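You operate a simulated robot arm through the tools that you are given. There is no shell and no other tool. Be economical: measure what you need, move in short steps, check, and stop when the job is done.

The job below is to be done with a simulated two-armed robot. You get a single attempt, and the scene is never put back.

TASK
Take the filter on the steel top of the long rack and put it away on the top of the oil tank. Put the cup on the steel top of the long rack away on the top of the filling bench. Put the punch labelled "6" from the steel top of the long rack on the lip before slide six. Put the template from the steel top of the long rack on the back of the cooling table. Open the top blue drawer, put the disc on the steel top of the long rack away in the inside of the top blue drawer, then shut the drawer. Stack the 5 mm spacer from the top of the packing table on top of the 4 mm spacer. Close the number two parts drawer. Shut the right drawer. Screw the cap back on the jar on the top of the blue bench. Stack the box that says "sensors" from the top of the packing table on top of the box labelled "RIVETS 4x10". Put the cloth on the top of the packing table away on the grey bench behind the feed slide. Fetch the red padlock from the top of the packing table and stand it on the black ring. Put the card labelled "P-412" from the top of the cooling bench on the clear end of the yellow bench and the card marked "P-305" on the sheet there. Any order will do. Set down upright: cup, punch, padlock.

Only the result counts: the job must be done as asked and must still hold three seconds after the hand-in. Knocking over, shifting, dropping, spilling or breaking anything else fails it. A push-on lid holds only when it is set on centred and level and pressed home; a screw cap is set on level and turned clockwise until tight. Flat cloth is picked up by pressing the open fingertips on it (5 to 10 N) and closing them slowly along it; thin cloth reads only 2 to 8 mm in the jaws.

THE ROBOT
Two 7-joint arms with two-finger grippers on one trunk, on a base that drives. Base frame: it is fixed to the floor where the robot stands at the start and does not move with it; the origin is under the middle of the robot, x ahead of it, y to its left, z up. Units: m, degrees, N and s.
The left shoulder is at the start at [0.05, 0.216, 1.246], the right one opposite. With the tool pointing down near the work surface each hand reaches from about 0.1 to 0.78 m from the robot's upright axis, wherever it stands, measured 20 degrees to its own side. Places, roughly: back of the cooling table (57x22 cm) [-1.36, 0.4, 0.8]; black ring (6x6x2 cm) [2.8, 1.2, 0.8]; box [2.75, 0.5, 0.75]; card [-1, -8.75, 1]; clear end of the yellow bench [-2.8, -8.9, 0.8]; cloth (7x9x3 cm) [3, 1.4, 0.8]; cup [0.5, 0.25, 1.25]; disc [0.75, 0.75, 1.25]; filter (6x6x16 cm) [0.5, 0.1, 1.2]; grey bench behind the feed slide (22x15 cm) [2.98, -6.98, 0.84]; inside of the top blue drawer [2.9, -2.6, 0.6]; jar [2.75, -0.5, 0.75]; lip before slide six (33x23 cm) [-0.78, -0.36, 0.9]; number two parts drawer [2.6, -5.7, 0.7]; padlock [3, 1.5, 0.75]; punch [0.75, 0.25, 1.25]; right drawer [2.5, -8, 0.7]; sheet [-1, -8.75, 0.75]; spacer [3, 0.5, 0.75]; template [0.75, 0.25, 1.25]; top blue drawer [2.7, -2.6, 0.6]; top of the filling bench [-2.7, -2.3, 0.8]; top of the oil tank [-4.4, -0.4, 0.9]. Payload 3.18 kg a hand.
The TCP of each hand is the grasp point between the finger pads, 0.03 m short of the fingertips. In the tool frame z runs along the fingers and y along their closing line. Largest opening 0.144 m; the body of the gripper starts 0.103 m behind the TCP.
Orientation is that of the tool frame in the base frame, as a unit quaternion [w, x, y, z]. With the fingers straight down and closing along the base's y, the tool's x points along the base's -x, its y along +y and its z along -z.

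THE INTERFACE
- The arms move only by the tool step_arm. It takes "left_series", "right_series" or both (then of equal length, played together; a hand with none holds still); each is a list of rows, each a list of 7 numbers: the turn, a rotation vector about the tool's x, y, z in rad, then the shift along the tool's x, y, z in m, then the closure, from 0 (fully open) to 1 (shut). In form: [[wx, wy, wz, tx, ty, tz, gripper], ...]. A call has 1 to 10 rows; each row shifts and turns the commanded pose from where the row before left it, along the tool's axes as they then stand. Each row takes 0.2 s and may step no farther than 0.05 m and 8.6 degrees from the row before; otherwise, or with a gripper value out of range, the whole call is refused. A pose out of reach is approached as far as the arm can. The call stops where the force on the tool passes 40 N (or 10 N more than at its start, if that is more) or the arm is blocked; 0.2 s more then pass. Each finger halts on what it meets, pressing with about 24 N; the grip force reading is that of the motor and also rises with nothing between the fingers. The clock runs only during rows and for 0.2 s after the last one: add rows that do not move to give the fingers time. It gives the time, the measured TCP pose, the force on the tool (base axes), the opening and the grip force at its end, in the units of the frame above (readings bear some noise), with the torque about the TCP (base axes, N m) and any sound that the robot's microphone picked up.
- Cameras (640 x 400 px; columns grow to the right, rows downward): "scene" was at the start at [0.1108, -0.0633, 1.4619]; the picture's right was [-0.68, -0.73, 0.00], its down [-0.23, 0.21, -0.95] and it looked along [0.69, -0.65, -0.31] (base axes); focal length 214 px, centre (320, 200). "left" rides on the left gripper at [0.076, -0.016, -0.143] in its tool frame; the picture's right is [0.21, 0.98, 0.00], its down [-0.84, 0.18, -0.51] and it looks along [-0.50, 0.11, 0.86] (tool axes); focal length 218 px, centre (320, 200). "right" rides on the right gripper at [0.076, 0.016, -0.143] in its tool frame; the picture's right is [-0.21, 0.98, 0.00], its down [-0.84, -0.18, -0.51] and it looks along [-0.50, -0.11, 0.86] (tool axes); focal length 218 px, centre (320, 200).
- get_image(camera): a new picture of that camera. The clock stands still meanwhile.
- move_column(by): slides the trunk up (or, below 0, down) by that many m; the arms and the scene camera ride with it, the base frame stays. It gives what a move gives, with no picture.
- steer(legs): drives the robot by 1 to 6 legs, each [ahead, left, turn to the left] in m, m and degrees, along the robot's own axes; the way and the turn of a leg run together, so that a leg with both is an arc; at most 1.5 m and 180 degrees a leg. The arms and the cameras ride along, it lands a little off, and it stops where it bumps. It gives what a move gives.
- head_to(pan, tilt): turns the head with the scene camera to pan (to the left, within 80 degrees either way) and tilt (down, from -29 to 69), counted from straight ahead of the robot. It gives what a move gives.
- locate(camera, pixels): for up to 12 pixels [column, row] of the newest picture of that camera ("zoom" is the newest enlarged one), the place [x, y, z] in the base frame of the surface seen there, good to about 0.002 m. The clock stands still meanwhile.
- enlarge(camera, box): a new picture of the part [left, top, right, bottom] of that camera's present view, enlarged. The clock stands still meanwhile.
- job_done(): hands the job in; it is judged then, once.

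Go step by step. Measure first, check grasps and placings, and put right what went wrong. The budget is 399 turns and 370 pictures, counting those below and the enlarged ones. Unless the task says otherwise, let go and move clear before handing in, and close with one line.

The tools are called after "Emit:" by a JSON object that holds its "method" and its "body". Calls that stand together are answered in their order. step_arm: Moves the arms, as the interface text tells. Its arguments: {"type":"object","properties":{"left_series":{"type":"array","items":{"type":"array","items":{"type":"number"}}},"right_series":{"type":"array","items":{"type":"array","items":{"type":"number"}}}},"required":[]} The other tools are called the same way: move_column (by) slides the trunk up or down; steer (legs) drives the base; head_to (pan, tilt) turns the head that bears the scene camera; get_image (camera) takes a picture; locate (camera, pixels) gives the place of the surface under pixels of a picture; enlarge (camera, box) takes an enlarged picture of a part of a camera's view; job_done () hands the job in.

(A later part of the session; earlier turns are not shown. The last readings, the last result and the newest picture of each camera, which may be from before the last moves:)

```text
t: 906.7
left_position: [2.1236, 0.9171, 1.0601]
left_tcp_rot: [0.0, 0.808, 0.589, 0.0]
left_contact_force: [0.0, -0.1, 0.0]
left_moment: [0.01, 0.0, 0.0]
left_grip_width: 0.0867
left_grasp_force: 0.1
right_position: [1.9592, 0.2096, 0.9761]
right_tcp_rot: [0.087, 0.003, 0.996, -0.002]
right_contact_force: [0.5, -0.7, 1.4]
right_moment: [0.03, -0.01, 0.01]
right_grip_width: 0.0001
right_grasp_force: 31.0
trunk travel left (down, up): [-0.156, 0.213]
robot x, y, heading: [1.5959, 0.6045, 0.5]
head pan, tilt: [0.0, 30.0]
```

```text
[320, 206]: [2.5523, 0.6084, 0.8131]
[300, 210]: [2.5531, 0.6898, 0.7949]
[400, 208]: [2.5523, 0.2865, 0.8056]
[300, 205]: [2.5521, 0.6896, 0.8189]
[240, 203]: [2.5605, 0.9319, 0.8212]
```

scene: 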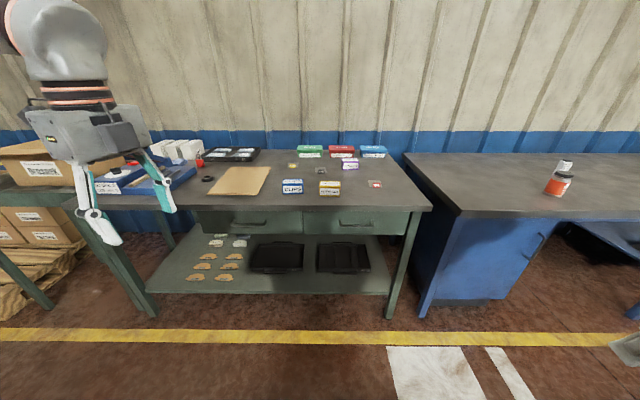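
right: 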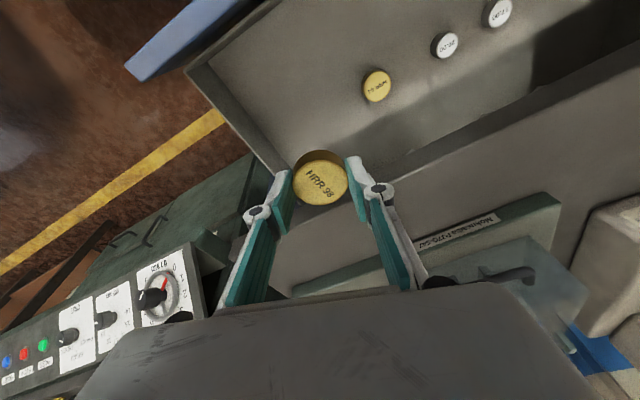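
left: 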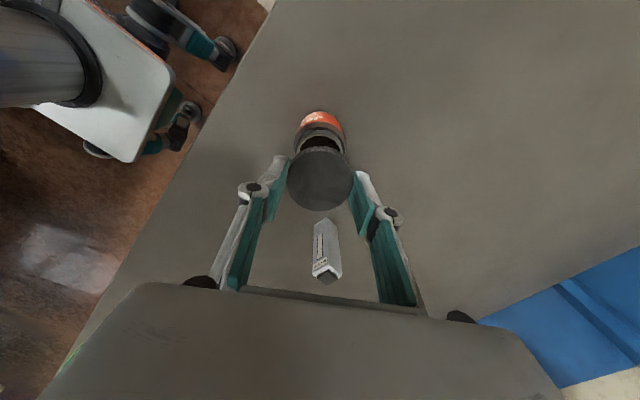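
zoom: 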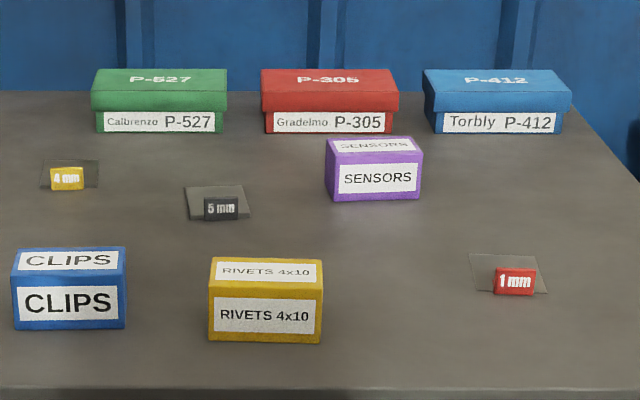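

Rivets box: x 2.619–2.669, y 0.527–0.611, top 0.8705; Sensors box: x 2.920–2.968, y 0.404–0.495. I set the left wrist to 90°, drive in and extend over the Sensors box.

Emit:
{"method": "step_arm", "body": {"left_series": [[0, 0, -0.103, 0, 0, 0, 0.4], [0, 0, -0.103, 0, 0, 0, 0.4], [0, 0, -0.103, 0, 0, 0, 0.4], [0, 0, 0, 0, 0.035, 0, 0.4], [0, 0, 0, 0, 0.035, 0, 0.4], [0, 0, 0, 0, 0.035, 0, 0.4], [0, 0, 0, 0, 0.03, 0, 0.4]], "right_series": [[0, 0, 0, 0.02, 0, -0.02, 1], [0, 0, 0, 0.02, 0, -0.02, 1], [0, 0, 0, 0, 0, -0.02, 1], [0, 0, 0, 0, 0, -0.02, 1], [0, 0, 0, 0, 0, 0, 1], [0, 0, 0, 0, 0, 0, 1], [0, 0, 0, 0, 0, 0, 1]]}}

Emit:
{"method": "steer", "body": {"legs": [[0, -0.46, -0.5], [0.66, 0, 0]]}}

Emit:
{"method": "get_image", "body": {"camera": "left"}}

Emit:
{"method": "get_image", "body": {"camera": "scene"}}

```text
t: 908.3
left_position: [2.2632, 0.9188, 1.0582]
left_tcp_rot: [-0.001, 0.707, 0.708, -0.003]
left_contact_force: [0.6, 0.4, -0.2]
left_moment: [-0.01, 0.02, 0.02]
left_grip_width: 0.0865
left_grasp_force: 0.1
right_position: [1.9128, 0.2078, 1.0541]
right_tcp_rot: [0.087, 0.004, 0.996, 0.0]
right_contact_force: [0.7, 0.2, -0.6]
right_moment: [-0.01, 0.03, -0.01]
right_grip_width: 0.0001
right_grasp_force: 31.1
right hand out of reach, approached as far as the arm can: row 1, 2
trunk travel left (down, up): [-0.156, 0.213]
robot x, y, heading: [1.5943, 0.6026, 0.3]
head pan, tilt: [0.0, 30.0]
```

```text
t: 916.0
left_position: [2.918, 0.4438, 1.0617]
left_tcp_rot: [-0.001, 0.714, 0.7, -0.001]
left_contact_force: [0.4, -0.2, 0.1]
left_moment: [0.01, 0.03, 0.02]
left_grip_width: 0.0863
left_grasp_force: 0.0
right_position: [2.5561, -0.2602, 1.0547]
right_tcp_rot: [0.088, 0.014, 0.996, -0.001]
right_contact_force: [0.2, 0.4, 0.4]
right_moment: [0.01, -0.02, 0.01]
right_grip_width: 0.0
right_grasp_force: 30.6
trunk travel left (down, up): [-0.156, 0.213]
robot x, y, heading: [2.2441, 0.1369, -0.2]
head pan, tilt: [0.0, 30.0]
```

```text
154 pictures are left
```

left: 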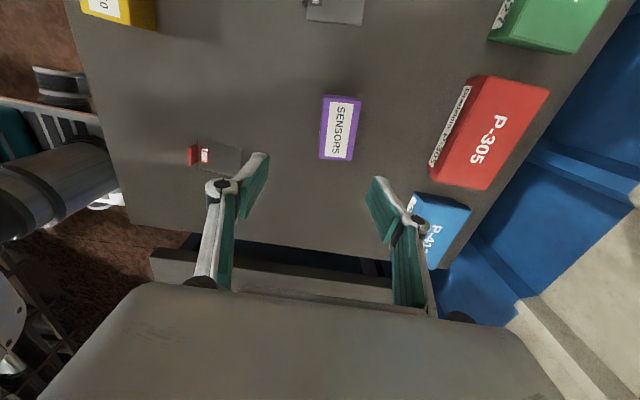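

```text
153 pictures are left
```

scene: 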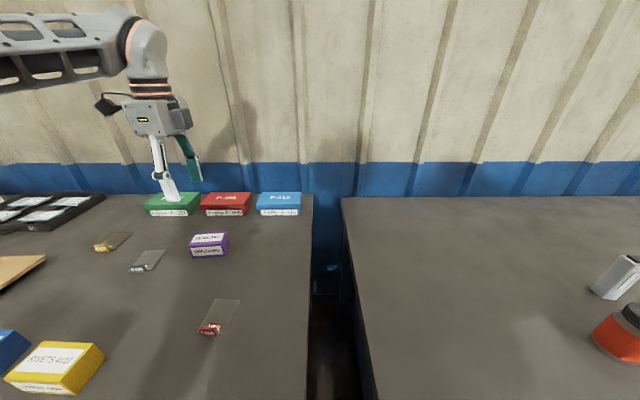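

Emit:
{"method": "locate", "body": {"camera": "left", "pixels": [[325, 98], [358, 100], [322, 155], [352, 158], [340, 128]]}}

```text
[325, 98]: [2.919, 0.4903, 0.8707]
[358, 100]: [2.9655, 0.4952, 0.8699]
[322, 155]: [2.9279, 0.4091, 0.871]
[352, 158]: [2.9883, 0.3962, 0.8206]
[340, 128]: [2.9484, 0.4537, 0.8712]
```

The box is turned about 6°. I align the wrist, shift 2.9 cm ahead and 0.9 cm left, and descend.

Emit:
{"method": "steer", "body": {"legs": [[0.028, 0.009, 0]]}}

Emit:
{"method": "step_arm", "body": {"left_series": [[0, 0, -0.12, 0, 0, 0, 0.35], [0, 0, 0, 0, 0, 0.045, 0.35], [0, 0, 0, 0, 0, 0.045, 0.35], [0, 0, 0, 0, 0, 0.04, 0.35], [0, 0, 0, 0, 0, 0, 0.35]]}}

Emit:
{"method": "get_image", "body": {"camera": "left"}}

```text
t: 916.9
left_position: [2.9465, 0.4525, 1.0618]
left_tcp_rot: [-0.001, 0.714, 0.7, -0.001]
left_contact_force: [-0.5, 1.2, 0.2]
left_moment: [-0.03, 0.04, 0.05]
left_grip_width: 0.0864
left_grasp_force: 0.0
right_position: [2.5828, -0.2524, 1.0545]
right_tcp_rot: [0.087, 0.013, 0.996, -0.002]
right_contact_force: [0.6, -0.8, 0.5]
right_moment: [-0.03, 0.04, -0.01]
right_grip_width: 0.0001
right_grasp_force: 30.5
trunk travel left (down, up): [-0.156, 0.213]
robot x, y, heading: [2.2696, 0.1501, -0.5]
head pan, tilt: [0.0, 30.0]
```

```text
t: 918.0
left_position: [2.9463, 0.4511, 0.931]
left_tcp_rot: [0.0, 0.67, 0.742, -0.001]
left_contact_force: [-0.2, -0.6, 1.0]
left_moment: [0.03, 0.02, 0.02]
left_grip_width: 0.0937
left_grasp_force: 0.1
right_position: [2.5826, -0.252, 1.0551]
right_tcp_rot: [0.088, 0.014, 0.996, -0.002]
right_contact_force: [0.0, -0.1, -0.4]
right_moment: [0.01, 0.03, -0.04]
right_grip_width: 0.0
right_grasp_force: 31.1
trunk travel left (down, up): [-0.156, 0.213]
robot x, y, heading: [2.2715, 0.1451, -0.3]
head pan, tilt: [0.0, 30.0]
```

```text
152 pictures are left
```

left: 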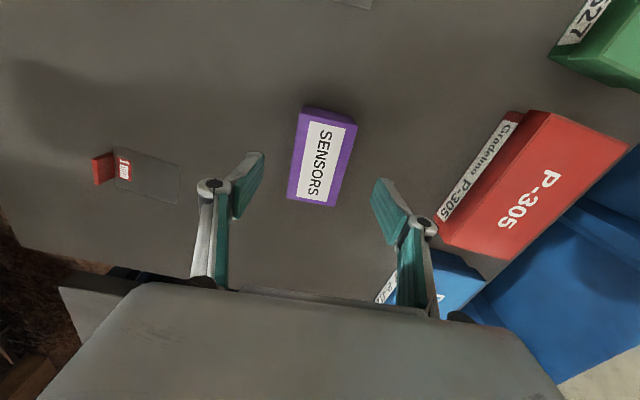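

Emit:
{"method": "locate", "body": {"camera": "left", "pixels": [[303, 108], [356, 124], [289, 196], [335, 204], [322, 155], [298, 150], [344, 165]]}}

```text
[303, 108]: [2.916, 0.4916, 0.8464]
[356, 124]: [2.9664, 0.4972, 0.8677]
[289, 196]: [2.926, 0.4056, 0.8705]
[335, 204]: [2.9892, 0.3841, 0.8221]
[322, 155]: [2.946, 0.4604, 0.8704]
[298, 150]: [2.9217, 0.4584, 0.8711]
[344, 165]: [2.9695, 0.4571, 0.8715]
```

The maths says the wrist is aligned (84° vs 83.4°). I descend to z≈0.861 and close.

Emit:
{"method": "step_arm", "body": {"left_series": [[0, 0, 0, 0, 0, 0.035, 0.35], [0, 0, 0, 0, 0, 0.035, 0.35], [0, 0, 0, 0, 0, 0, 0.5], [0, 0, 0, 0, 0, 0, 0.6], [0, 0, 0, 0, 0, 0, 0.8], [0, 0, 0, 0, 0, 0, 1], [0, 0, 0, 0, 0, 0, 1]]}}

Emit:
{"method": "step_arm", "body": {"left_series": [[0, 0, 0, 0, 0, -0.03, 1], [0, 0, 0, 0, 0, -0.04, 1], [0, 0, 0, 0, 0, -0.03, 1], [0, 0, 0, 0, 0, 0, 1]]}}

Emit:
{"method": "get_image", "body": {"camera": "left"}}

```text
t: 919.6
left_position: [2.9448, 0.4499, 0.8617]
left_tcp_rot: [0.0, 0.67, 0.742, -0.001]
left_contact_force: [-1.4, -0.1, 1.3]
left_moment: [-0.18, 0.11, -0.06]
left_grip_width: 0.0546
left_grasp_force: 24.0
right_position: [2.584, -0.2531, 1.0548]
right_tcp_rot: [0.088, 0.014, 0.996, -0.001]
right_contact_force: [0.7, 0.0, 0.1]
right_moment: [-0.03, -0.03, 0.0]
right_grip_width: 0.0
right_grasp_force: 31.0
trunk travel left (down, up): [-0.156, 0.213]
robot x, y, heading: [2.2691, 0.1456, -0.8]
head pan, tilt: [0.0, 30.0]
```

```text
t: 920.6
left_position: [2.9459, 0.4517, 0.9605]
left_tcp_rot: [0.0, 0.67, 0.742, -0.001]
left_contact_force: [-0.7, 0.0, -3.1]
left_moment: [-0.02, 0.0, 0.02]
left_grip_width: 0.0547
left_grasp_force: 23.6
right_position: [2.5836, -0.2526, 1.0555]
right_tcp_rot: [0.088, 0.014, 0.996, -0.001]
right_contact_force: [0.3, -0.2, -0.1]
right_moment: [0.02, -0.01, -0.04]
right_grip_width: 0.0001
right_grasp_force: 30.9
trunk travel left (down, up): [-0.156, 0.213]
robot x, y, heading: [2.2685, 0.1467, -0.7]
head pan, tilt: [0.0, 30.0]
```

```text
151 pictures are left
```

left: 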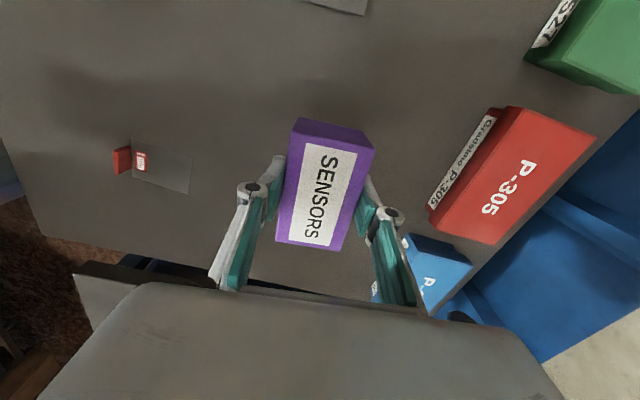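

Box held. I turn the wrist to square it with the Rivets box and drive it over.

Emit:
{"method": "step_arm", "body": {"left_series": [[0, 0, 0.11, 0, 0, 0, 1], [0, 0, 0, 0, 0, 0, 1]]}}

Emit:
{"method": "steer", "body": {"legs": [[-0.3, 0.117, 0.7]]}}

Emit:
{"method": "get_image", "body": {"camera": "scene"}}

Emit:
{"method": "get_image", "body": {"camera": "left"}}

```text
t: 921.2
left_position: [2.945, 0.4516, 0.9604]
left_tcp_rot: [-0.002, 0.711, 0.704, -0.001]
left_contact_force: [-0.5, 0.0, -2.7]
left_moment: [-0.01, 0.02, -0.02]
left_grip_width: 0.0543
left_grasp_force: 24.4
right_position: [2.5824, -0.2531, 1.0553]
right_tcp_rot: [0.088, 0.013, 0.996, -0.001]
right_contact_force: [-0.3, 0.8, -0.2]
right_moment: [0.01, 0.02, 0.02]
right_grip_width: 0.0
right_grasp_force: 30.3
trunk travel left (down, up): [-0.156, 0.213]
robot x, y, heading: [2.2715, 0.1467, -0.6]
head pan, tilt: [0.0, 30.0]
```

```text
t: 923.4
left_position: [2.645, 0.5763, 0.9606]
left_tcp_rot: [-0.002, 0.707, 0.707, -0.001]
left_contact_force: [0.2, 0.0, -2.1]
left_moment: [0.01, -0.03, -0.02]
left_grip_width: 0.0544
left_grasp_force: 23.6
right_position: [2.2893, -0.1325, 1.0549]
right_tcp_rot: [0.088, 0.009, 0.996, 0.0]
right_contact_force: [-0.8, 0.2, 0.7]
right_moment: [0.0, -0.02, 0.0]
right_grip_width: 0.0
right_grasp_force: 31.1
trunk travel left (down, up): [-0.156, 0.213]
robot x, y, heading: [1.9709, 0.2663, 0.0]
head pan, tilt: [0.0, 30.0]
```

```text
150 pictures are left
```

scene: 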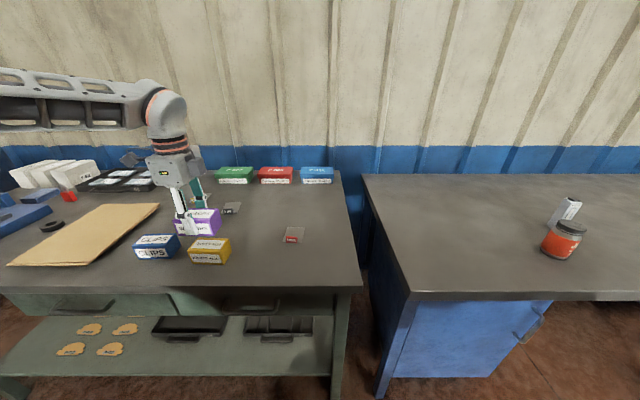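

```text
149 pictures are left
```

left: 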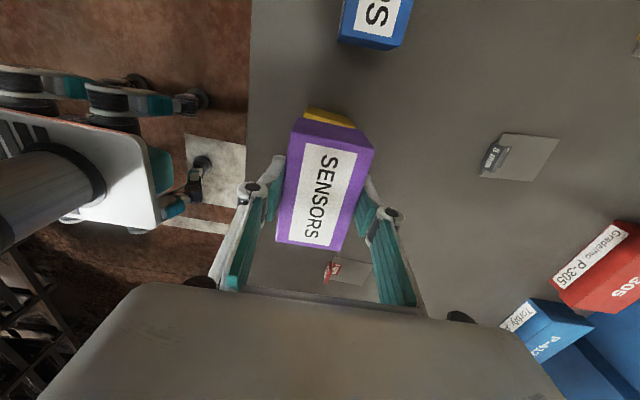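

I nudge 0.8 cm right and lower onto the Rivets box.

Emit:
{"method": "step_arm", "body": {"left_series": [[0, 0, 0, -0.008, -0.001, 0, 1], [0, 0, 0, 0, 0, 0.022, 1], [0, 0, 0, 0, 0, 0.02, 1], [0, 0, 0, 0, 0, 0.004, 1], [0, 0, 0, 0, 0, 0.003, 1], [0, 0, 0, 0, 0, 0, 1]]}}

Emit:
{"method": "enlarge", "body": {"camera": "scene", "box": [120, 170, 280, 280]}}

```text
t: 924.8
left_position: [2.6437, 0.5689, 0.9122]
left_tcp_rot: [-0.002, 0.707, 0.708, -0.001]
left_contact_force: [-1.0, 0.0, -2.8]
left_moment: [0.03, 0.0, -0.01]
left_grip_width: 0.0548
left_grasp_force: 23.7
right_position: [2.2899, -0.1314, 1.0543]
right_tcp_rot: [0.088, 0.009, 0.996, -0.001]
right_contact_force: [0.7, 0.3, 0.5]
right_moment: [-0.05, -0.01, 0.0]
right_grip_width: 0.0
right_grasp_force: 30.7
trunk travel left (down, up): [-0.156, 0.213]
robot x, y, heading: [1.9762, 0.2643, 0.0]
head pan, tilt: [0.0, 30.0]
```

```text
3.64 times, centred on (200, 225) of scene
```

zoom: 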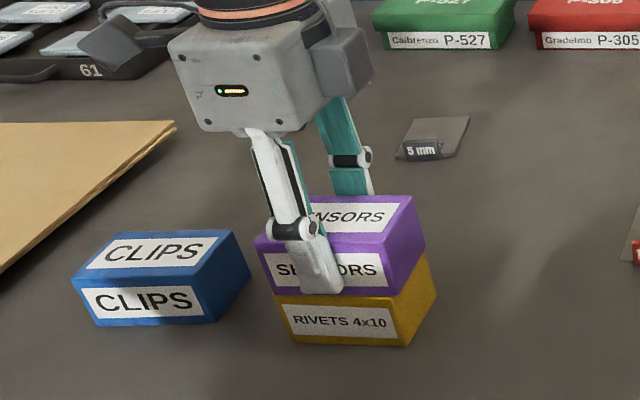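

Emit:
{"method": "locate", "body": {"camera": "zoom", "pixels": [[258, 240], [380, 238], [412, 200], [280, 297], [395, 306], [432, 260], [330, 205], [262, 270], [375, 285]]}}

```text
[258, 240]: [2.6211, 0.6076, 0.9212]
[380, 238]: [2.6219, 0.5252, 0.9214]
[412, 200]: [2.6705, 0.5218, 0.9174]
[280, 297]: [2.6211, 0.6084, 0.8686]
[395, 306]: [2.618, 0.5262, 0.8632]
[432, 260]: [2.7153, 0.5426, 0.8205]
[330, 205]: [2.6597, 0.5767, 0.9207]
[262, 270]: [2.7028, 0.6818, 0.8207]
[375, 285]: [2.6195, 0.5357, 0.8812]
```

Measured corners show the boxes aligned to within 2 mm. I touch down and release.

Emit:
{"method": "step_arm", "body": {"left_series": [[0, 0, 0, 0, 0, 0.002, 1], [0, 0, 0, 0, 0, 0.0015, 1], [0, 0, 0, 0, 0, 0, 0.9], [0, 0, 0, 0, 0, 0, 0.55], [0, 0, 0, 0, 0, 0, 0.4], [0, 0, 0, 0, 0, 0, 0.4], [0, 0, 0, 0, 0, -0.04, 0.4], [0, 0, 0, 0, 0, -0.04, 0.4], [0, 0, 0, 0, 0, -0.04, 0.4]]}}

Emit:
{"method": "enlarge", "body": {"camera": "scene", "box": [120, 170, 280, 280]}}

```text
t: 926.8
left_position: [2.6443, 0.5687, 1.0298]
left_tcp_rot: [-0.002, 0.707, 0.707, -0.001]
left_contact_force: [0.7, -0.7, -0.4]
left_moment: [0.02, 0.01, -0.03]
left_grip_width: 0.0866
left_grasp_force: 0.1
right_position: [2.2896, -0.1325, 1.0563]
right_tcp_rot: [0.088, 0.01, 0.996, -0.001]
right_contact_force: [-0.5, -0.4, -0.2]
right_moment: [0.0, -0.01, 0.0]
right_grip_width: 0.0
right_grasp_force: 30.7
trunk travel left (down, up): [-0.156, 0.213]
robot x, y, heading: [1.9757, 0.2667, -0.1]
head pan, tilt: [0.0, 30.0]
```

```text
3.64 times, centred on (200, 225) of scene
```

zoom: 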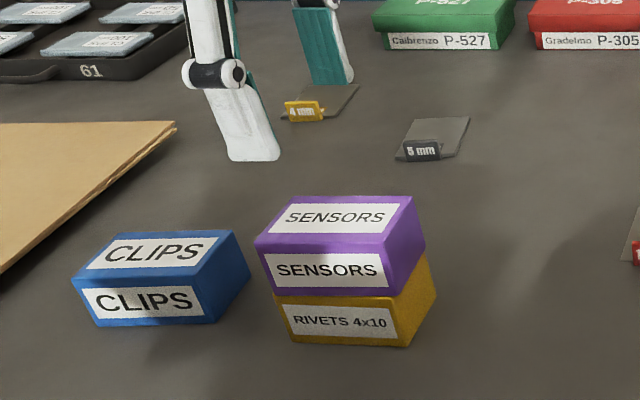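

Stacked. Next the spacers: I move the left hand near the 5 mm spacer for a close look.

Emit:
{"method": "steer", "body": {"legs": [[0, 0.06, 0], [0.24, 0, 0]]}}

Emit:
{"method": "get_image", "body": {"camera": "left"}}

Emit:
{"method": "enlarge", "body": {"camera": "left", "box": [220, 20, 480, 180]}}

```text
t: 929.4
left_position: [2.8854, 0.6268, 1.0287]
left_tcp_rot: [-0.001, 0.707, 0.707, -0.001]
left_contact_force: [0.4, -0.4, -0.8]
left_moment: [-0.02, 0.02, 0.01]
left_grip_width: 0.0864
left_grasp_force: 0.1
right_position: [2.5281, -0.073, 1.055]
right_tcp_rot: [0.088, 0.009, 0.996, -0.001]
right_contact_force: [-0.3, -0.5, 0.8]
right_moment: [0.03, 0.02, -0.02]
right_grip_width: 0.0001
right_grasp_force: 31.0
trunk travel left (down, up): [-0.156, 0.213]
robot x, y, heading: [2.2092, 0.3245, 0.0]
head pan, tilt: [0.0, 30.0]
```

```text
146 pictures are left
```

left: 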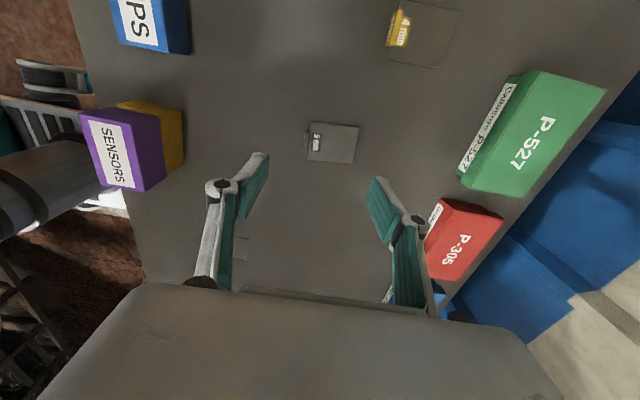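

```text
2.46 times, centred on (350, 100) of left
```

zoom: 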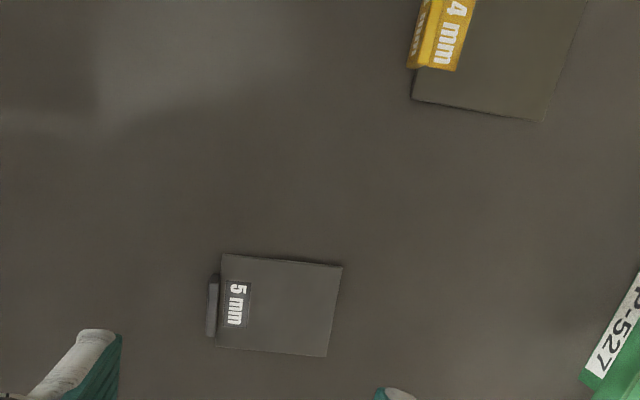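

Emit:
{"method": "locate", "body": {"camera": "zoom", "pixels": [[222, 255], [342, 266], [327, 356], [215, 347], [212, 280], [208, 335], [235, 305], [248, 285], [413, 100], [543, 121], [430, 40], [455, 40]]}}

Emit:
{"method": "enlarge", "body": {"camera": "scene", "box": [40, 180, 200, 290]}}

```text
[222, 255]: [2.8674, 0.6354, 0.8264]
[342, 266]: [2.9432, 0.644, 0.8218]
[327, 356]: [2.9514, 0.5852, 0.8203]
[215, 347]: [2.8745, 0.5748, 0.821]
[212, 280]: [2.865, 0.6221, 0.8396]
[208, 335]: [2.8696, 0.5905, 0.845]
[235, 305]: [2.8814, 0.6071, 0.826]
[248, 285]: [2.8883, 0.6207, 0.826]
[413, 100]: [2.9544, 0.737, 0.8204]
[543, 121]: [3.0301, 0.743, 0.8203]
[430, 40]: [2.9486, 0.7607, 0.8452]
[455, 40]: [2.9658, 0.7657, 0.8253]
```

```text
3.64 times, centred on (120, 235) of scene
```

zoom: 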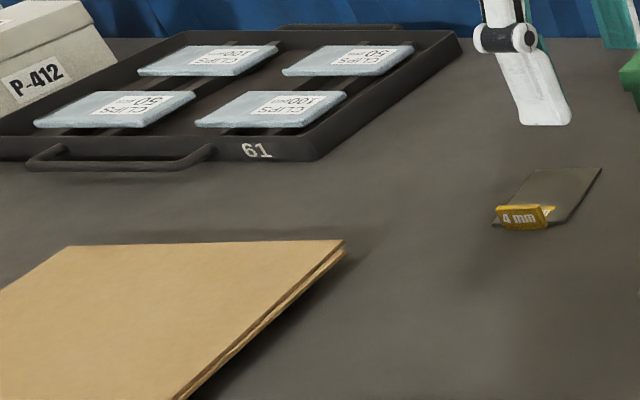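

The 5 mm spacer is a plate with an upright tab at its front edge (2.868, 0.606, up to z 0.845); the 4 mm one likewise with its tab at (2.95, 0.765). I'll pinch the 5 mm tab, turn it 90° so tabs don't clash, and lay it on the 4 mm plate. First align over the tab.

Emit:
{"method": "step_arm", "body": {"left_series": [[0, 0, -0.13, 0, 0, 0, 0.6], [0, 0, 0, 0, 0, 0.04, 0.7], [0, 0, 0, 0, 0, 0.04, 0.75], [0, 0, 0, 0, 0, 0.03, 0.75], [0, 0, 0, 0, 0, 0, 0.75]]}}

Emit:
{"method": "steer", "body": {"legs": [[-0.0155, -0.0205, 0]]}}

Emit:
{"method": "enlarge", "body": {"camera": "left", "box": [200, 60, 440, 220]}}

Emit:
{"method": "locate", "body": {"camera": "zoom", "pixels": [[320, 200], [300, 200], [250, 200]]}}

```text
t: 930.6
left_position: [2.8829, 0.6268, 0.9191]
left_tcp_rot: [-0.001, 0.66, 0.751, -0.001]
left_contact_force: [0.5, -0.8, 0.1]
left_moment: [-0.03, -0.03, -0.02]
left_grip_width: 0.036
left_grasp_force: 0.0
right_position: [2.5287, -0.072, 1.0559]
right_tcp_rot: [0.087, 0.01, 0.996, 0.0]
right_contact_force: [0.3, 0.3, -0.4]
right_moment: [0.0, 0.0, 0.0]
right_grip_width: 0.0
right_grasp_force: 30.5
trunk travel left (down, up): [-0.156, 0.213]
robot x, y, heading: [2.2093, 0.3229, -0.1]
head pan, tilt: [0.0, 30.0]
```

```text
t: 931.4
left_position: [2.8679, 0.6062, 0.9179]
left_tcp_rot: [-0.001, 0.66, 0.751, 0.0]
left_contact_force: [0.1, -0.9, 0.0]
left_moment: [0.04, -0.02, 0.05]
left_grip_width: 0.0357
left_grasp_force: 0.1
right_position: [2.5126, -0.093, 1.0542]
right_tcp_rot: [0.089, 0.01, 0.996, -0.001]
right_contact_force: [-0.6, 0.3, -0.3]
right_moment: [0.02, -0.02, -0.01]
right_grip_width: 0.0
right_grasp_force: 30.5
trunk travel left (down, up): [-0.156, 0.213]
robot x, y, heading: [2.1986, 0.3035, -0.2]
head pan, tilt: [0.0, 30.0]
```

```text
2.50 times, centred on (320, 140) of left
```

zoom: 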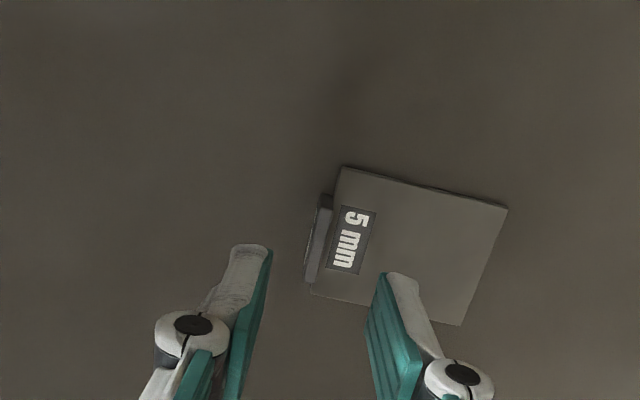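

```text
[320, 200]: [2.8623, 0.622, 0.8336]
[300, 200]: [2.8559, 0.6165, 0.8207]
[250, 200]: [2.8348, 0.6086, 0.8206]
```

Emit:
{"method": "locate", "body": {"camera": "zoom", "pixels": [[326, 200], [318, 240], [312, 275], [333, 215], [328, 235], [312, 240], [350, 240]]}}

```text
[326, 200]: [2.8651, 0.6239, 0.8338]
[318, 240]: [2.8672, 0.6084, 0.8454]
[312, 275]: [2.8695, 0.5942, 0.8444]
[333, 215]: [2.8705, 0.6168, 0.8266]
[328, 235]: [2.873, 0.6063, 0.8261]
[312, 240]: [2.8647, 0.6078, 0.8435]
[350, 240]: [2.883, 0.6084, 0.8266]
```

Centred on the tab. I descend and pinch it.

Emit:
{"method": "step_arm", "body": {"left_series": [[0, 0, 0, 0, 0, 0.03, 0.75], [0, 0, 0, 0, 0, 0.028, 0.75], [0, 0, 0, 0, 0, 0, 0.85], [0, 0, 0, 0, 0, 0, 0.92], [0, 0, 0, 0, 0, 0, 1], [0, 0, 0, 0, 0, 0, 1]]}}

Emit:
{"method": "enlarge", "body": {"camera": "scene", "box": [110, 160, 250, 260]}}

```text
t: 932.8
left_position: [2.8684, 0.6069, 0.8609]
left_tcp_rot: [-0.001, 0.66, 0.751, -0.001]
left_contact_force: [0.7, -0.7, 0.4]
left_moment: [-0.02, -0.02, -0.04]
left_grip_width: 0.0058
left_grasp_force: 23.9
right_position: [2.5124, -0.093, 1.0544]
right_tcp_rot: [0.088, 0.009, 0.996, -0.001]
right_contact_force: [-0.6, -0.3, -1.7]
right_moment: [0.02, 0.0, 0.0]
right_grip_width: 0.0001
right_grasp_force: 30.5
trunk travel left (down, up): [-0.156, 0.213]
robot x, y, heading: [2.1979, 0.3067, -0.0]
head pan, tilt: [0.0, 30.0]
```

```text
4.00 times, centred on (180, 210) of scene
```

zoom: 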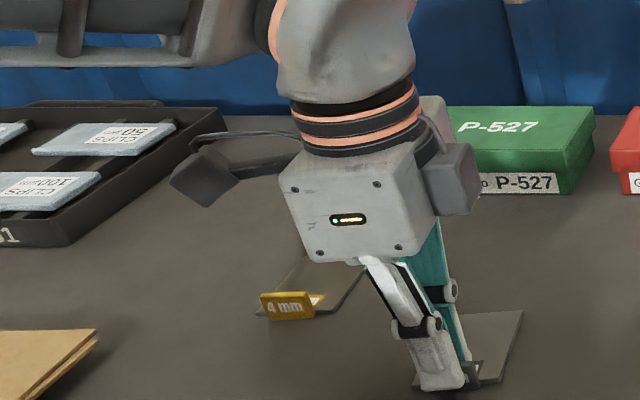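

Tab pinched (5.8 mm). I lift 10 cm and turn the wrist 90° clockwise.

Emit:
{"method": "step_arm", "body": {"left_series": [[0, 0, 0, 0, 0, -0.02, 1], [0, 0, 0, 0, 0, -0.04, 1], [0, 0, 0, 0, 0, -0.04, 1], [0, 0, 0.14, 0, 0, 0, 1], [0, 0, 0.14, 0, 0, 0, 1], [0, 0, 0.14, 0, 0, 0, 1], [0, 0, 0.14, 0, 0, 0, 1], [0, 0, 0.14, 0, 0, 0, 1], [0, 0, 0.14, 0, 0, 0, 1], [0, 0, 0.14, 0, 0, 0, 1]]}}

Emit:
{"method": "step_arm", "body": {"left_series": [[0, 0, 0.14, 0, 0, 0, 1], [0, 0, 0.14, 0, 0, 0, 1], [0, 0, 0.14, 0, 0, 0, 1], [0, 0, 0.13, 0, 0, 0, 1], [0, 0, 0, 0, 0, 0, 1]]}}

Emit:
{"method": "get_image", "body": {"camera": "left"}}

Emit:
{"method": "get_image", "body": {"camera": "scene"}}

```text
t: 935.0
left_position: [2.8693, 0.6068, 0.9602]
left_tcp_rot: [-0.001, 0.937, 0.35, -0.002]
left_contact_force: [1.0, -1.2, -1.8]
left_moment: [0.07, 0.05, 0.02]
left_grip_width: 0.006
left_grasp_force: 24.2
right_position: [2.5126, -0.0923, 1.0545]
right_tcp_rot: [0.089, 0.01, 0.996, -0.001]
right_contact_force: [1.0, -0.6, -0.3]
right_moment: [0.02, 0.01, 0.01]
right_grip_width: 0.0
right_grasp_force: 30.7
trunk travel left (down, up): [-0.156, 0.213]
robot x, y, heading: [2.1964, 0.3082, 0.1]
head pan, tilt: [0.0, 30.0]
```

```text
t: 936.2
left_position: [2.8688, 0.6064, 0.9607]
left_tcp_rot: [0.0, 0.996, 0.084, -0.002]
left_contact_force: [-0.6, -0.1, -2.4]
left_moment: [0.07, 0.05, 0.01]
left_grip_width: 0.006
left_grasp_force: 24.4
right_position: [2.5128, -0.0927, 1.0547]
right_tcp_rot: [0.089, 0.01, 0.996, 0.0]
right_contact_force: [-0.6, -0.1, 0.0]
right_moment: [-0.01, 0.0, 0.01]
right_grip_width: 0.0
right_grasp_force: 30.8
trunk travel left (down, up): [-0.156, 0.213]
robot x, y, heading: [2.1979, 0.3065, -0.3]
head pan, tilt: [0.0, 30.0]
```

```text
141 pictures are left
```

left: 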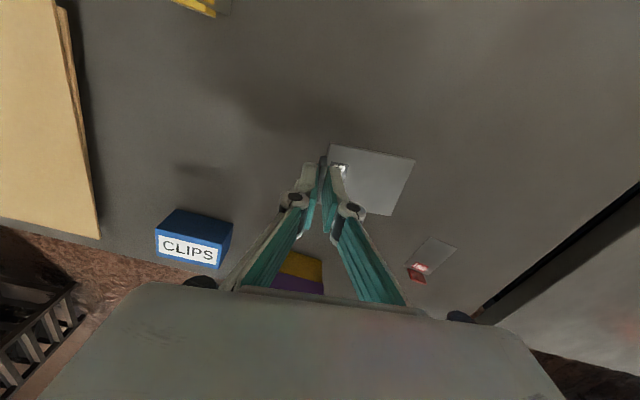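

```text
140 pictures are left
```

scene: 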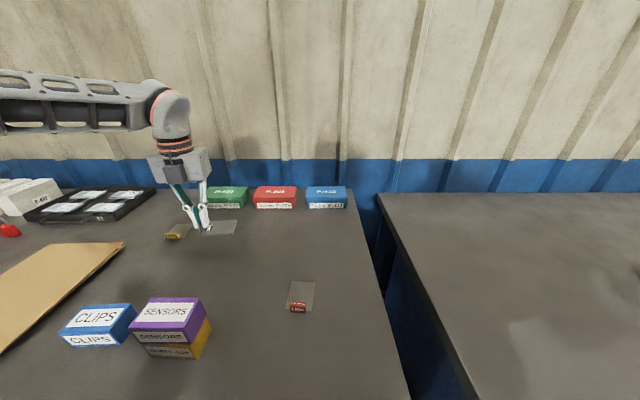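

Now I measure the 4 mm spacer closely, from both cameras.

Emit:
{"method": "enlarge", "body": {"camera": "scene", "box": [145, 205, 245, 255]}}

Emit:
{"method": "locate", "body": {"camera": "zoom", "pixels": [[125, 240], [190, 238], [160, 240], [220, 170], [215, 200], [165, 205], [130, 225], [195, 222], [240, 180], [330, 190], [550, 170], [560, 110]]}}

```text
6.40 times, centred on (195, 230) of scene
```

zoom: 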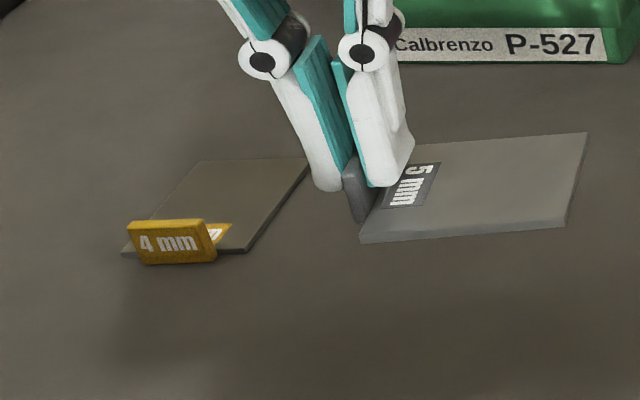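

```text
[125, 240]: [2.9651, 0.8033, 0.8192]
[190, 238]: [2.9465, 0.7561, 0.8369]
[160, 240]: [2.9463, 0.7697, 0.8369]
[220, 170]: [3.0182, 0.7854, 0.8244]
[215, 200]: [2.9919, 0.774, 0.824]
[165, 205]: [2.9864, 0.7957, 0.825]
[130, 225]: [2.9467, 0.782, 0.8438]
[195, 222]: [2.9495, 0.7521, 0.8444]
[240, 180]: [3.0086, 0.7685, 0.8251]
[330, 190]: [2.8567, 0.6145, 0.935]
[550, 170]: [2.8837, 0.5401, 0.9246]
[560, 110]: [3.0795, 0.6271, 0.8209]
```

The 4 mm plate centre is about (2.990, 0.770), tab y 0.752–0.782 at x 2.947. I drive the 5 mm plate over it.

Emit:
{"method": "steer", "body": {"legs": [[0, 0.205, 0.2], [0.075, 0, 0]]}}

Emit:
{"method": "step_arm", "body": {"left_series": [[0, 0, 0.05, 0.02, 0.0035, 0, 1], [0, 0, 0, 0.023, 0.004, 0, 1], [0, 0, 0, 0, 0, 0, 1]]}}

Emit:
{"method": "get_image", "body": {"camera": "left"}}

Emit:
{"method": "get_image", "body": {"camera": "scene"}}

```text
t: 939.3
left_position: [2.9421, 0.8127, 0.9593]
left_tcp_rot: [0.0, 0.996, 0.086, -0.002]
left_contact_force: [0.0, -0.2, -2.2]
left_moment: [0.07, 0.03, 0.0]
left_grip_width: 0.0061
left_grasp_force: 24.3
right_position: [2.5897, 0.1133, 1.0558]
right_tcp_rot: [0.088, 0.008, 0.996, 0.0]
right_contact_force: [0.7, -0.4, -1.1]
right_moment: [0.0, 0.01, 0.02]
right_grip_width: 0.0
right_grasp_force: 30.4
trunk travel left (down, up): [-0.156, 0.213]
robot x, y, heading: [2.2694, 0.5123, 0.2]
head pan, tilt: [0.0, 30.0]
```

```text
t: 940.1
left_position: [2.9841, 0.815, 0.9614]
left_tcp_rot: [0.0, 0.998, 0.061, 0.0]
left_contact_force: [0.4, -0.4, -1.0]
left_moment: [0.08, 0.0, -0.02]
left_grip_width: 0.0061
left_grasp_force: 24.2
left hand out of reach, approached as far as the arm can: row 2
right_position: [2.5881, 0.113, 1.0552]
right_tcp_rot: [0.089, 0.008, 0.996, -0.001]
right_contact_force: [-0.1, -0.1, -0.6]
right_moment: [-0.01, -0.02, 0.01]
right_grip_width: 0.0
right_grasp_force: 31.1
trunk travel left (down, up): [-0.156, 0.213]
robot x, y, heading: [2.2744, 0.5079, -0.0]
head pan, tilt: [0.0, 30.0]
```

```text
138 pictures are left
```

left: 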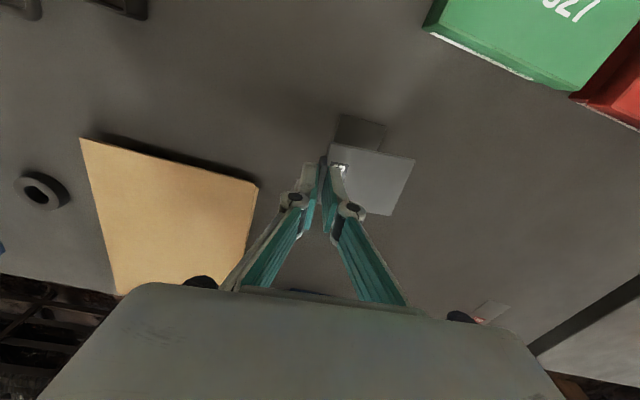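

```text
137 pictures are left
```

scene: 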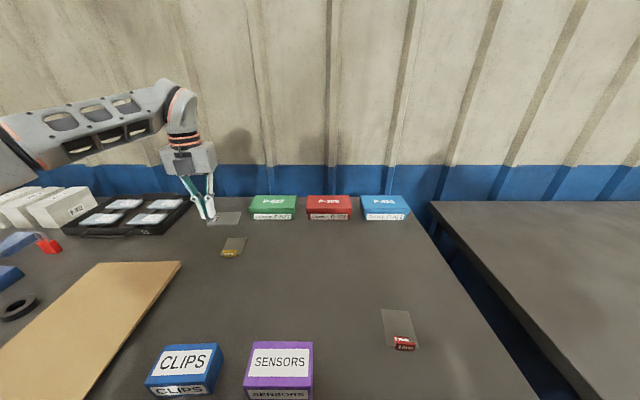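

Emit:
{"method": "enlarge", "body": {"camera": "scene", "box": [190, 200, 270, 265]}}

Emit:
{"method": "locate", "body": {"camera": "zoom", "pixels": [[145, 160], [400, 165], [380, 95], [280, 340], [375, 350], [330, 355], [270, 330], [430, 255], [410, 320], [320, 270], [275, 355], [390, 375]]}}

```text
6.15 times, centred on (230, 232) of scene
```

zoom: 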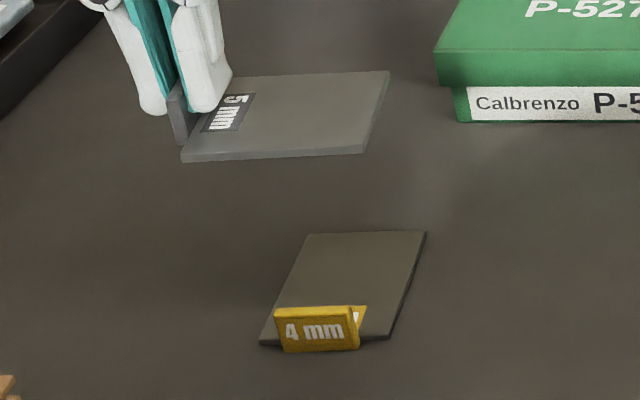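

```text
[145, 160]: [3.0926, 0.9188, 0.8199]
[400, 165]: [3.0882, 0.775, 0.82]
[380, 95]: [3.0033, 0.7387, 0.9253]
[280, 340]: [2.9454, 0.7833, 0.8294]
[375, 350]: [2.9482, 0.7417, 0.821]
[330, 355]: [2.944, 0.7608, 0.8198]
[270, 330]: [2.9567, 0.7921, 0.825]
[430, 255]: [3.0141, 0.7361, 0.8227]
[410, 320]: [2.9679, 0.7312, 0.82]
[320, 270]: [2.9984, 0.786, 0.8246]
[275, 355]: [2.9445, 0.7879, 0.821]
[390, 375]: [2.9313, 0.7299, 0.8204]
```

Emit:
{"method": "locate", "body": {"camera": "zoom", "pixels": [[310, 236], [422, 232], [386, 335], [263, 342], [184, 160], [362, 152], [386, 73], [215, 80], [360, 310], [278, 310]]}}

```text
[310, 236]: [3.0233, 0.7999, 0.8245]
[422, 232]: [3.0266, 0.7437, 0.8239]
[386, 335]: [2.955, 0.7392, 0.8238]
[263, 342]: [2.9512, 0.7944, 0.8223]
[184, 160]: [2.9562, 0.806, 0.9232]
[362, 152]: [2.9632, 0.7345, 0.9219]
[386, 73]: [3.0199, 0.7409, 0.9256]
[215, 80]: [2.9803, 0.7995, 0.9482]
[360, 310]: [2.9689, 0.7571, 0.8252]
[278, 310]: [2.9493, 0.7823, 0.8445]
```

The 5 mm plate (centre 2.988, 0.773) hangs almost exactly above the 4 mm plate (centre 2.989, 0.769). I nudge 4 mm right and lower.

Emit:
{"method": "step_arm", "body": {"left_series": [[0, 0, 0, 0.0, 0.004, 0, 1], [0, 0, 0, 0, 0, 0.035, 1], [0, 0, 0, 0, 0, 0.035, 1], [0, 0, 0, 0, 0, 0.015, 1], [0, 0, 0, 0, 0, 0, 1]]}}

Emit:
{"method": "enlarge", "body": {"camera": "scene", "box": [190, 200, 270, 265]}}

```text
t: 941.3
left_position: [2.9841, 0.8106, 0.8765]
left_tcp_rot: [0.0, 0.998, 0.062, -0.001]
left_contact_force: [0.1, 0.2, -2.5]
left_moment: [0.08, -0.04, -0.02]
left_grip_width: 0.006
left_grasp_force: 24.6
right_position: [2.5901, 0.1134, 1.0553]
right_tcp_rot: [0.087, 0.009, 0.996, -0.001]
right_contact_force: [-0.2, 0.9, 0.4]
right_moment: [0.0, 0.01, -0.05]
right_grip_width: 0.0
right_grasp_force: 30.7
trunk travel left (down, up): [-0.156, 0.213]
robot x, y, heading: [2.2703, 0.5102, 0.2]
head pan, tilt: [0.0, 30.0]
```

```text
6.15 times, centred on (230, 232) of scene
```

zoom: 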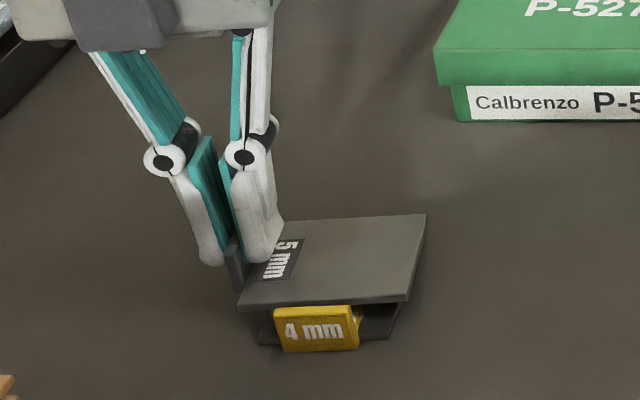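

Emit:
{"method": "step_arm", "body": {"left_series": [[0, 0, 0, 0, 0, 0.006, 1], [0, 0, 0, 0, 0, 0.003, 1], [0, 0, 0, 0, 0, 0.002, 1], [0, 0, 0, 0, 0, 0.001, 1], [0, 0, 0, 0, 0, 0, 1]]}}

Emit:
{"method": "enlarge", "body": {"camera": "scene", "box": [190, 200, 270, 265]}}

```text
t: 942.5
left_position: [2.9839, 0.8114, 0.8635]
left_tcp_rot: [0.0, 0.998, 0.062, 0.0]
left_contact_force: [0.9, 1.7, 2.2]
left_moment: [0.08, -0.04, 0.04]
left_grip_width: 0.0061
left_grasp_force: 24.0
right_position: [2.5881, 0.1128, 1.056]
right_tcp_rot: [0.089, 0.009, 0.996, -0.001]
right_contact_force: [-0.1, 0.1, 0.5]
right_moment: [-0.01, -0.03, -0.02]
right_grip_width: 0.0
right_grasp_force: 31.2
trunk travel left (down, up): [-0.156, 0.213]
robot x, y, heading: [2.2681, 0.5073, 0.4]
head pan, tilt: [0.0, 30.0]
```

```text
6.15 times, centred on (230, 232) of scene
```

zoom: 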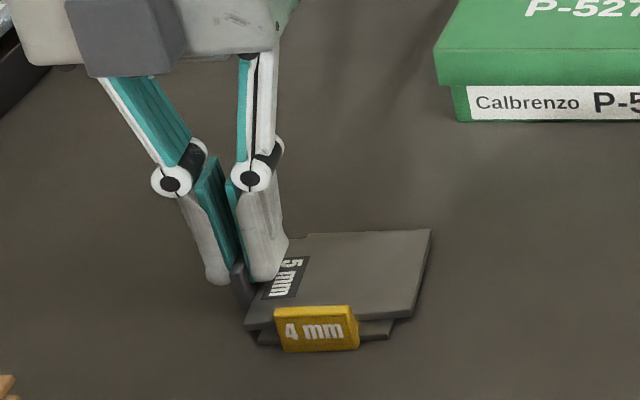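

Touching. I release gently and rise.

Emit:
{"method": "step_arm", "body": {"left_series": [[0, 0, 0, 0, 0, 0, 0.95], [0, 0, 0, 0, 0, 0, 0.88], [0, 0, 0, 0, 0, 0, 0.8], [0, 0, 0, 0, 0, 0, 0.8], [0, 0, 0, 0, 0, -0.02, 0.8], [0, 0, 0, 0, 0, -0.04, 0.8], [0, 0, 0, 0, 0, -0.04, 0.8], [0, 0, 0, 0, 0, -0.04, 0.6]]}}

Emit:
{"method": "enlarge", "body": {"camera": "scene", "box": [190, 200, 270, 265]}}

Emit:
{"method": "locate", "body": {"camera": "zoom", "pixels": [[410, 310], [245, 325], [428, 232], [300, 240], [340, 270], [250, 285], [380, 330]]}}

```text
t: 944.3
left_position: [2.9815, 0.8256, 0.9942]
left_tcp_rot: [0.0, 0.998, 0.062, 0.0]
left_contact_force: [0.2, -0.6, -0.7]
left_moment: [0.0, -0.05, 0.01]
left_grip_width: 0.0576
left_grasp_force: 0.1
left hand out of reach, approached as far as the arm can: row 7, 8
right_position: [2.588, 0.1114, 1.0544]
right_tcp_rot: [0.089, 0.009, 0.996, -0.001]
right_contact_force: [-0.5, -0.3, 0.3]
right_moment: [0.0, 0.02, 0.0]
right_grip_width: 0.0001
right_grasp_force: 30.9
trunk travel left (down, up): [-0.156, 0.213]
robot x, y, heading: [2.271, 0.5085, 0.2]
head pan, tilt: [0.0, 30.0]
```

```text
6.15 times, centred on (230, 232) of scene
```

zoom: 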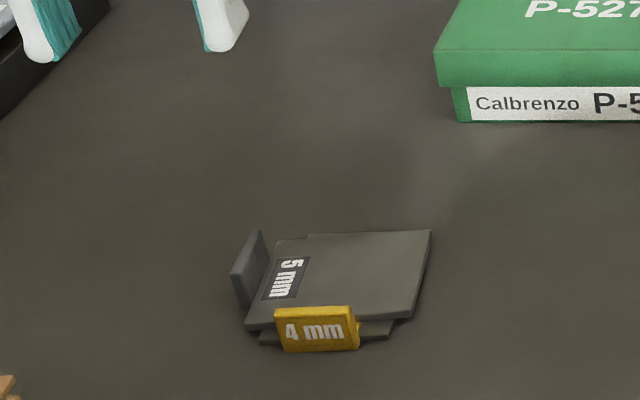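

```text
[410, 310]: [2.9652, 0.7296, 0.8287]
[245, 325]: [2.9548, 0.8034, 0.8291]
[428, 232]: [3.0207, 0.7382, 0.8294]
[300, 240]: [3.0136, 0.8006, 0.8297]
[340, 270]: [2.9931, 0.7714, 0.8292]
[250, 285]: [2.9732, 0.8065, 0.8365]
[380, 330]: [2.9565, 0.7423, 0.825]
```

The 5 mm spacer lies flat on the 4 mm one. Next the padlock: I move north for a close look.

Emit:
{"method": "steer", "body": {"legs": [[-0.25, 0, 0], [0, 0.42, 0]]}}

Emit:
{"method": "get_image", "body": {"camera": "scene"}}

Emit:
{"method": "enlarge", "body": {"camera": "scene", "box": [140, 170, 300, 270]}}

```text
t: 949.9
left_position: [2.7289, 1.2399, 0.9938]
left_tcp_rot: [0.001, 0.998, 0.063, -0.001]
left_contact_force: [-0.4, 0.6, 0.1]
left_moment: [0.01, 0.0, -0.05]
left_grip_width: 0.0574
left_grasp_force: 0.1
right_position: [2.3379, 0.5247, 1.0557]
right_tcp_rot: [0.088, 0.006, 0.996, -0.001]
right_contact_force: [-0.1, 1.0, 0.0]
right_moment: [-0.03, 0.0, 0.03]
right_grip_width: 0.0001
right_grasp_force: 30.5
trunk travel left (down, up): [-0.156, 0.213]
robot x, y, heading: [2.0171, 0.9255, 0.2]
head pan, tilt: [0.0, 30.0]
```

```text
132 pictures are left
```

scene: 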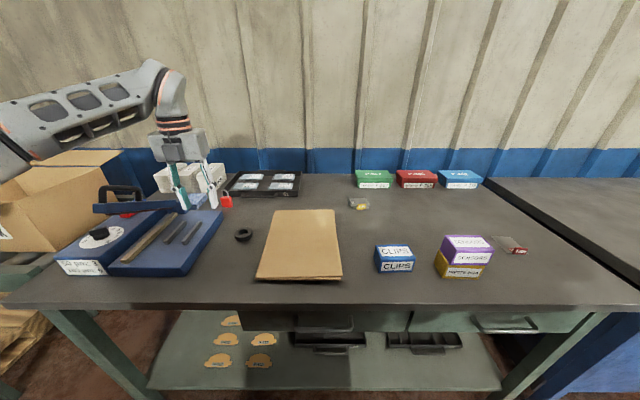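

```text
4.00 times, centred on (220, 220) of scene
```

zoom: 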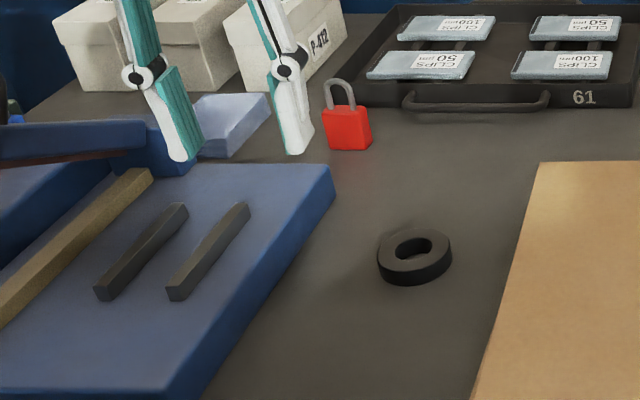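

Emit:
{"method": "locate", "body": {"camera": "zoom", "pixels": [[325, 130], [370, 130], [348, 147], [348, 112], [340, 84], [415, 232], [380, 255], [452, 250], [415, 285], [415, 270], [390, 235], [440, 232]]}}

Emit:
{"method": "locate", "body": {"camera": "zoom", "pixels": [[328, 111], [367, 107], [330, 100], [352, 98], [232, 110], [200, 140], [260, 100], [225, 150], [415, 262], [385, 250], [447, 242], [400, 228]]}}

```text
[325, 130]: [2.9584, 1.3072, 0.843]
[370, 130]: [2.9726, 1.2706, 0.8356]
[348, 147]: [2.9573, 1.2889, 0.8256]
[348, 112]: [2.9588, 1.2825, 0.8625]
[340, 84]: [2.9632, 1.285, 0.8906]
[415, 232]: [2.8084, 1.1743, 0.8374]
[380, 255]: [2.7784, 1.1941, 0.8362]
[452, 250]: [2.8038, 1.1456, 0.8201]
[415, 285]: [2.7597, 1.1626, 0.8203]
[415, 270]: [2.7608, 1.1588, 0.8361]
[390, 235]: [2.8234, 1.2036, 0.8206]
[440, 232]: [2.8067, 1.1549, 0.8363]
```

```text
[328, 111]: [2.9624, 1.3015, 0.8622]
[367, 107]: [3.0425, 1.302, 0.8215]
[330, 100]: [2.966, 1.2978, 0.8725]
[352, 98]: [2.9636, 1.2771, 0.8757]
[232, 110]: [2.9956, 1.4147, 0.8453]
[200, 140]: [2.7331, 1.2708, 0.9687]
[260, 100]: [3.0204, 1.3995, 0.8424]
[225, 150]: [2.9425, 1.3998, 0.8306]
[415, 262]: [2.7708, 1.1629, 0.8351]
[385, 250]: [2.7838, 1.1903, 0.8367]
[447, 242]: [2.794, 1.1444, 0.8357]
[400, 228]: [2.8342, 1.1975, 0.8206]
```

Padlock body centre ≈(2.967, 1.287), z 0.82–0.863, shackle to 0.895; ring centre ≈(2.788, 1.167), top 0.8365. I move the left hand over the padlock.

Emit:
{"method": "steer", "body": {"legs": [[0.235, 0, 0], [0, 0.047, 0]]}}

Emit:
{"method": "get_image", "body": {"camera": "left"}}

Emit:
{"method": "get_image", "body": {"camera": "scene"}}

```text
t: 952.3
left_position: [2.9653, 1.2849, 0.9921]
left_tcp_rot: [0.001, 0.998, 0.061, -0.001]
left_contact_force: [0.3, -0.5, -0.4]
left_moment: [-0.04, -0.02, 0.01]
left_grip_width: 0.0579
left_grasp_force: 0.1
right_position: [2.5713, 0.5727, 1.0552]
right_tcp_rot: [0.088, 0.008, 0.996, -0.001]
right_contact_force: [-0.3, 0.7, -0.3]
right_moment: [0.0, 0.0, 0.0]
right_grip_width: 0.0
right_grasp_force: 30.2
trunk travel left (down, up): [-0.156, 0.213]
robot x, y, heading: [2.2563, 0.9671, -0.3]
head pan, tilt: [0.0, 30.0]
```

```text
130 pictures are left
```

left: 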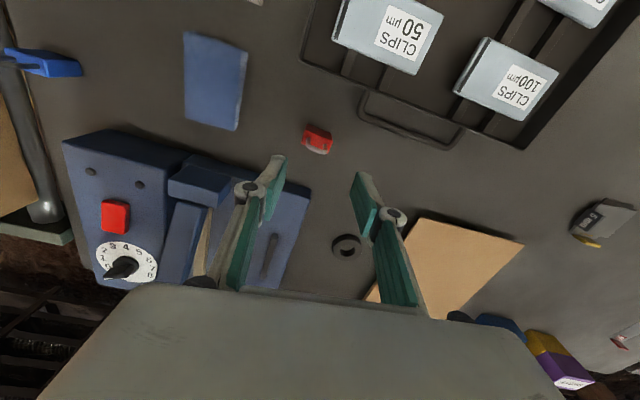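

```text
129 pictures are left
```

scene: 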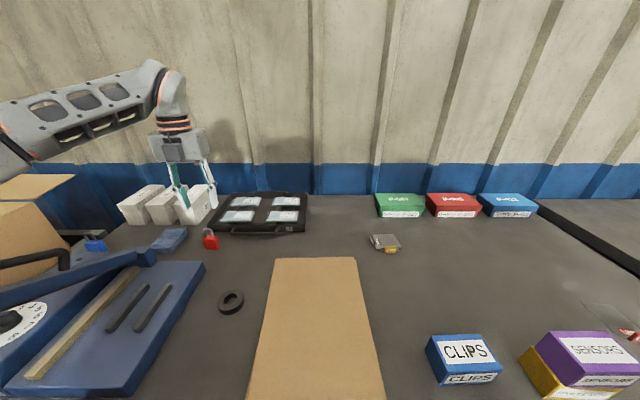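

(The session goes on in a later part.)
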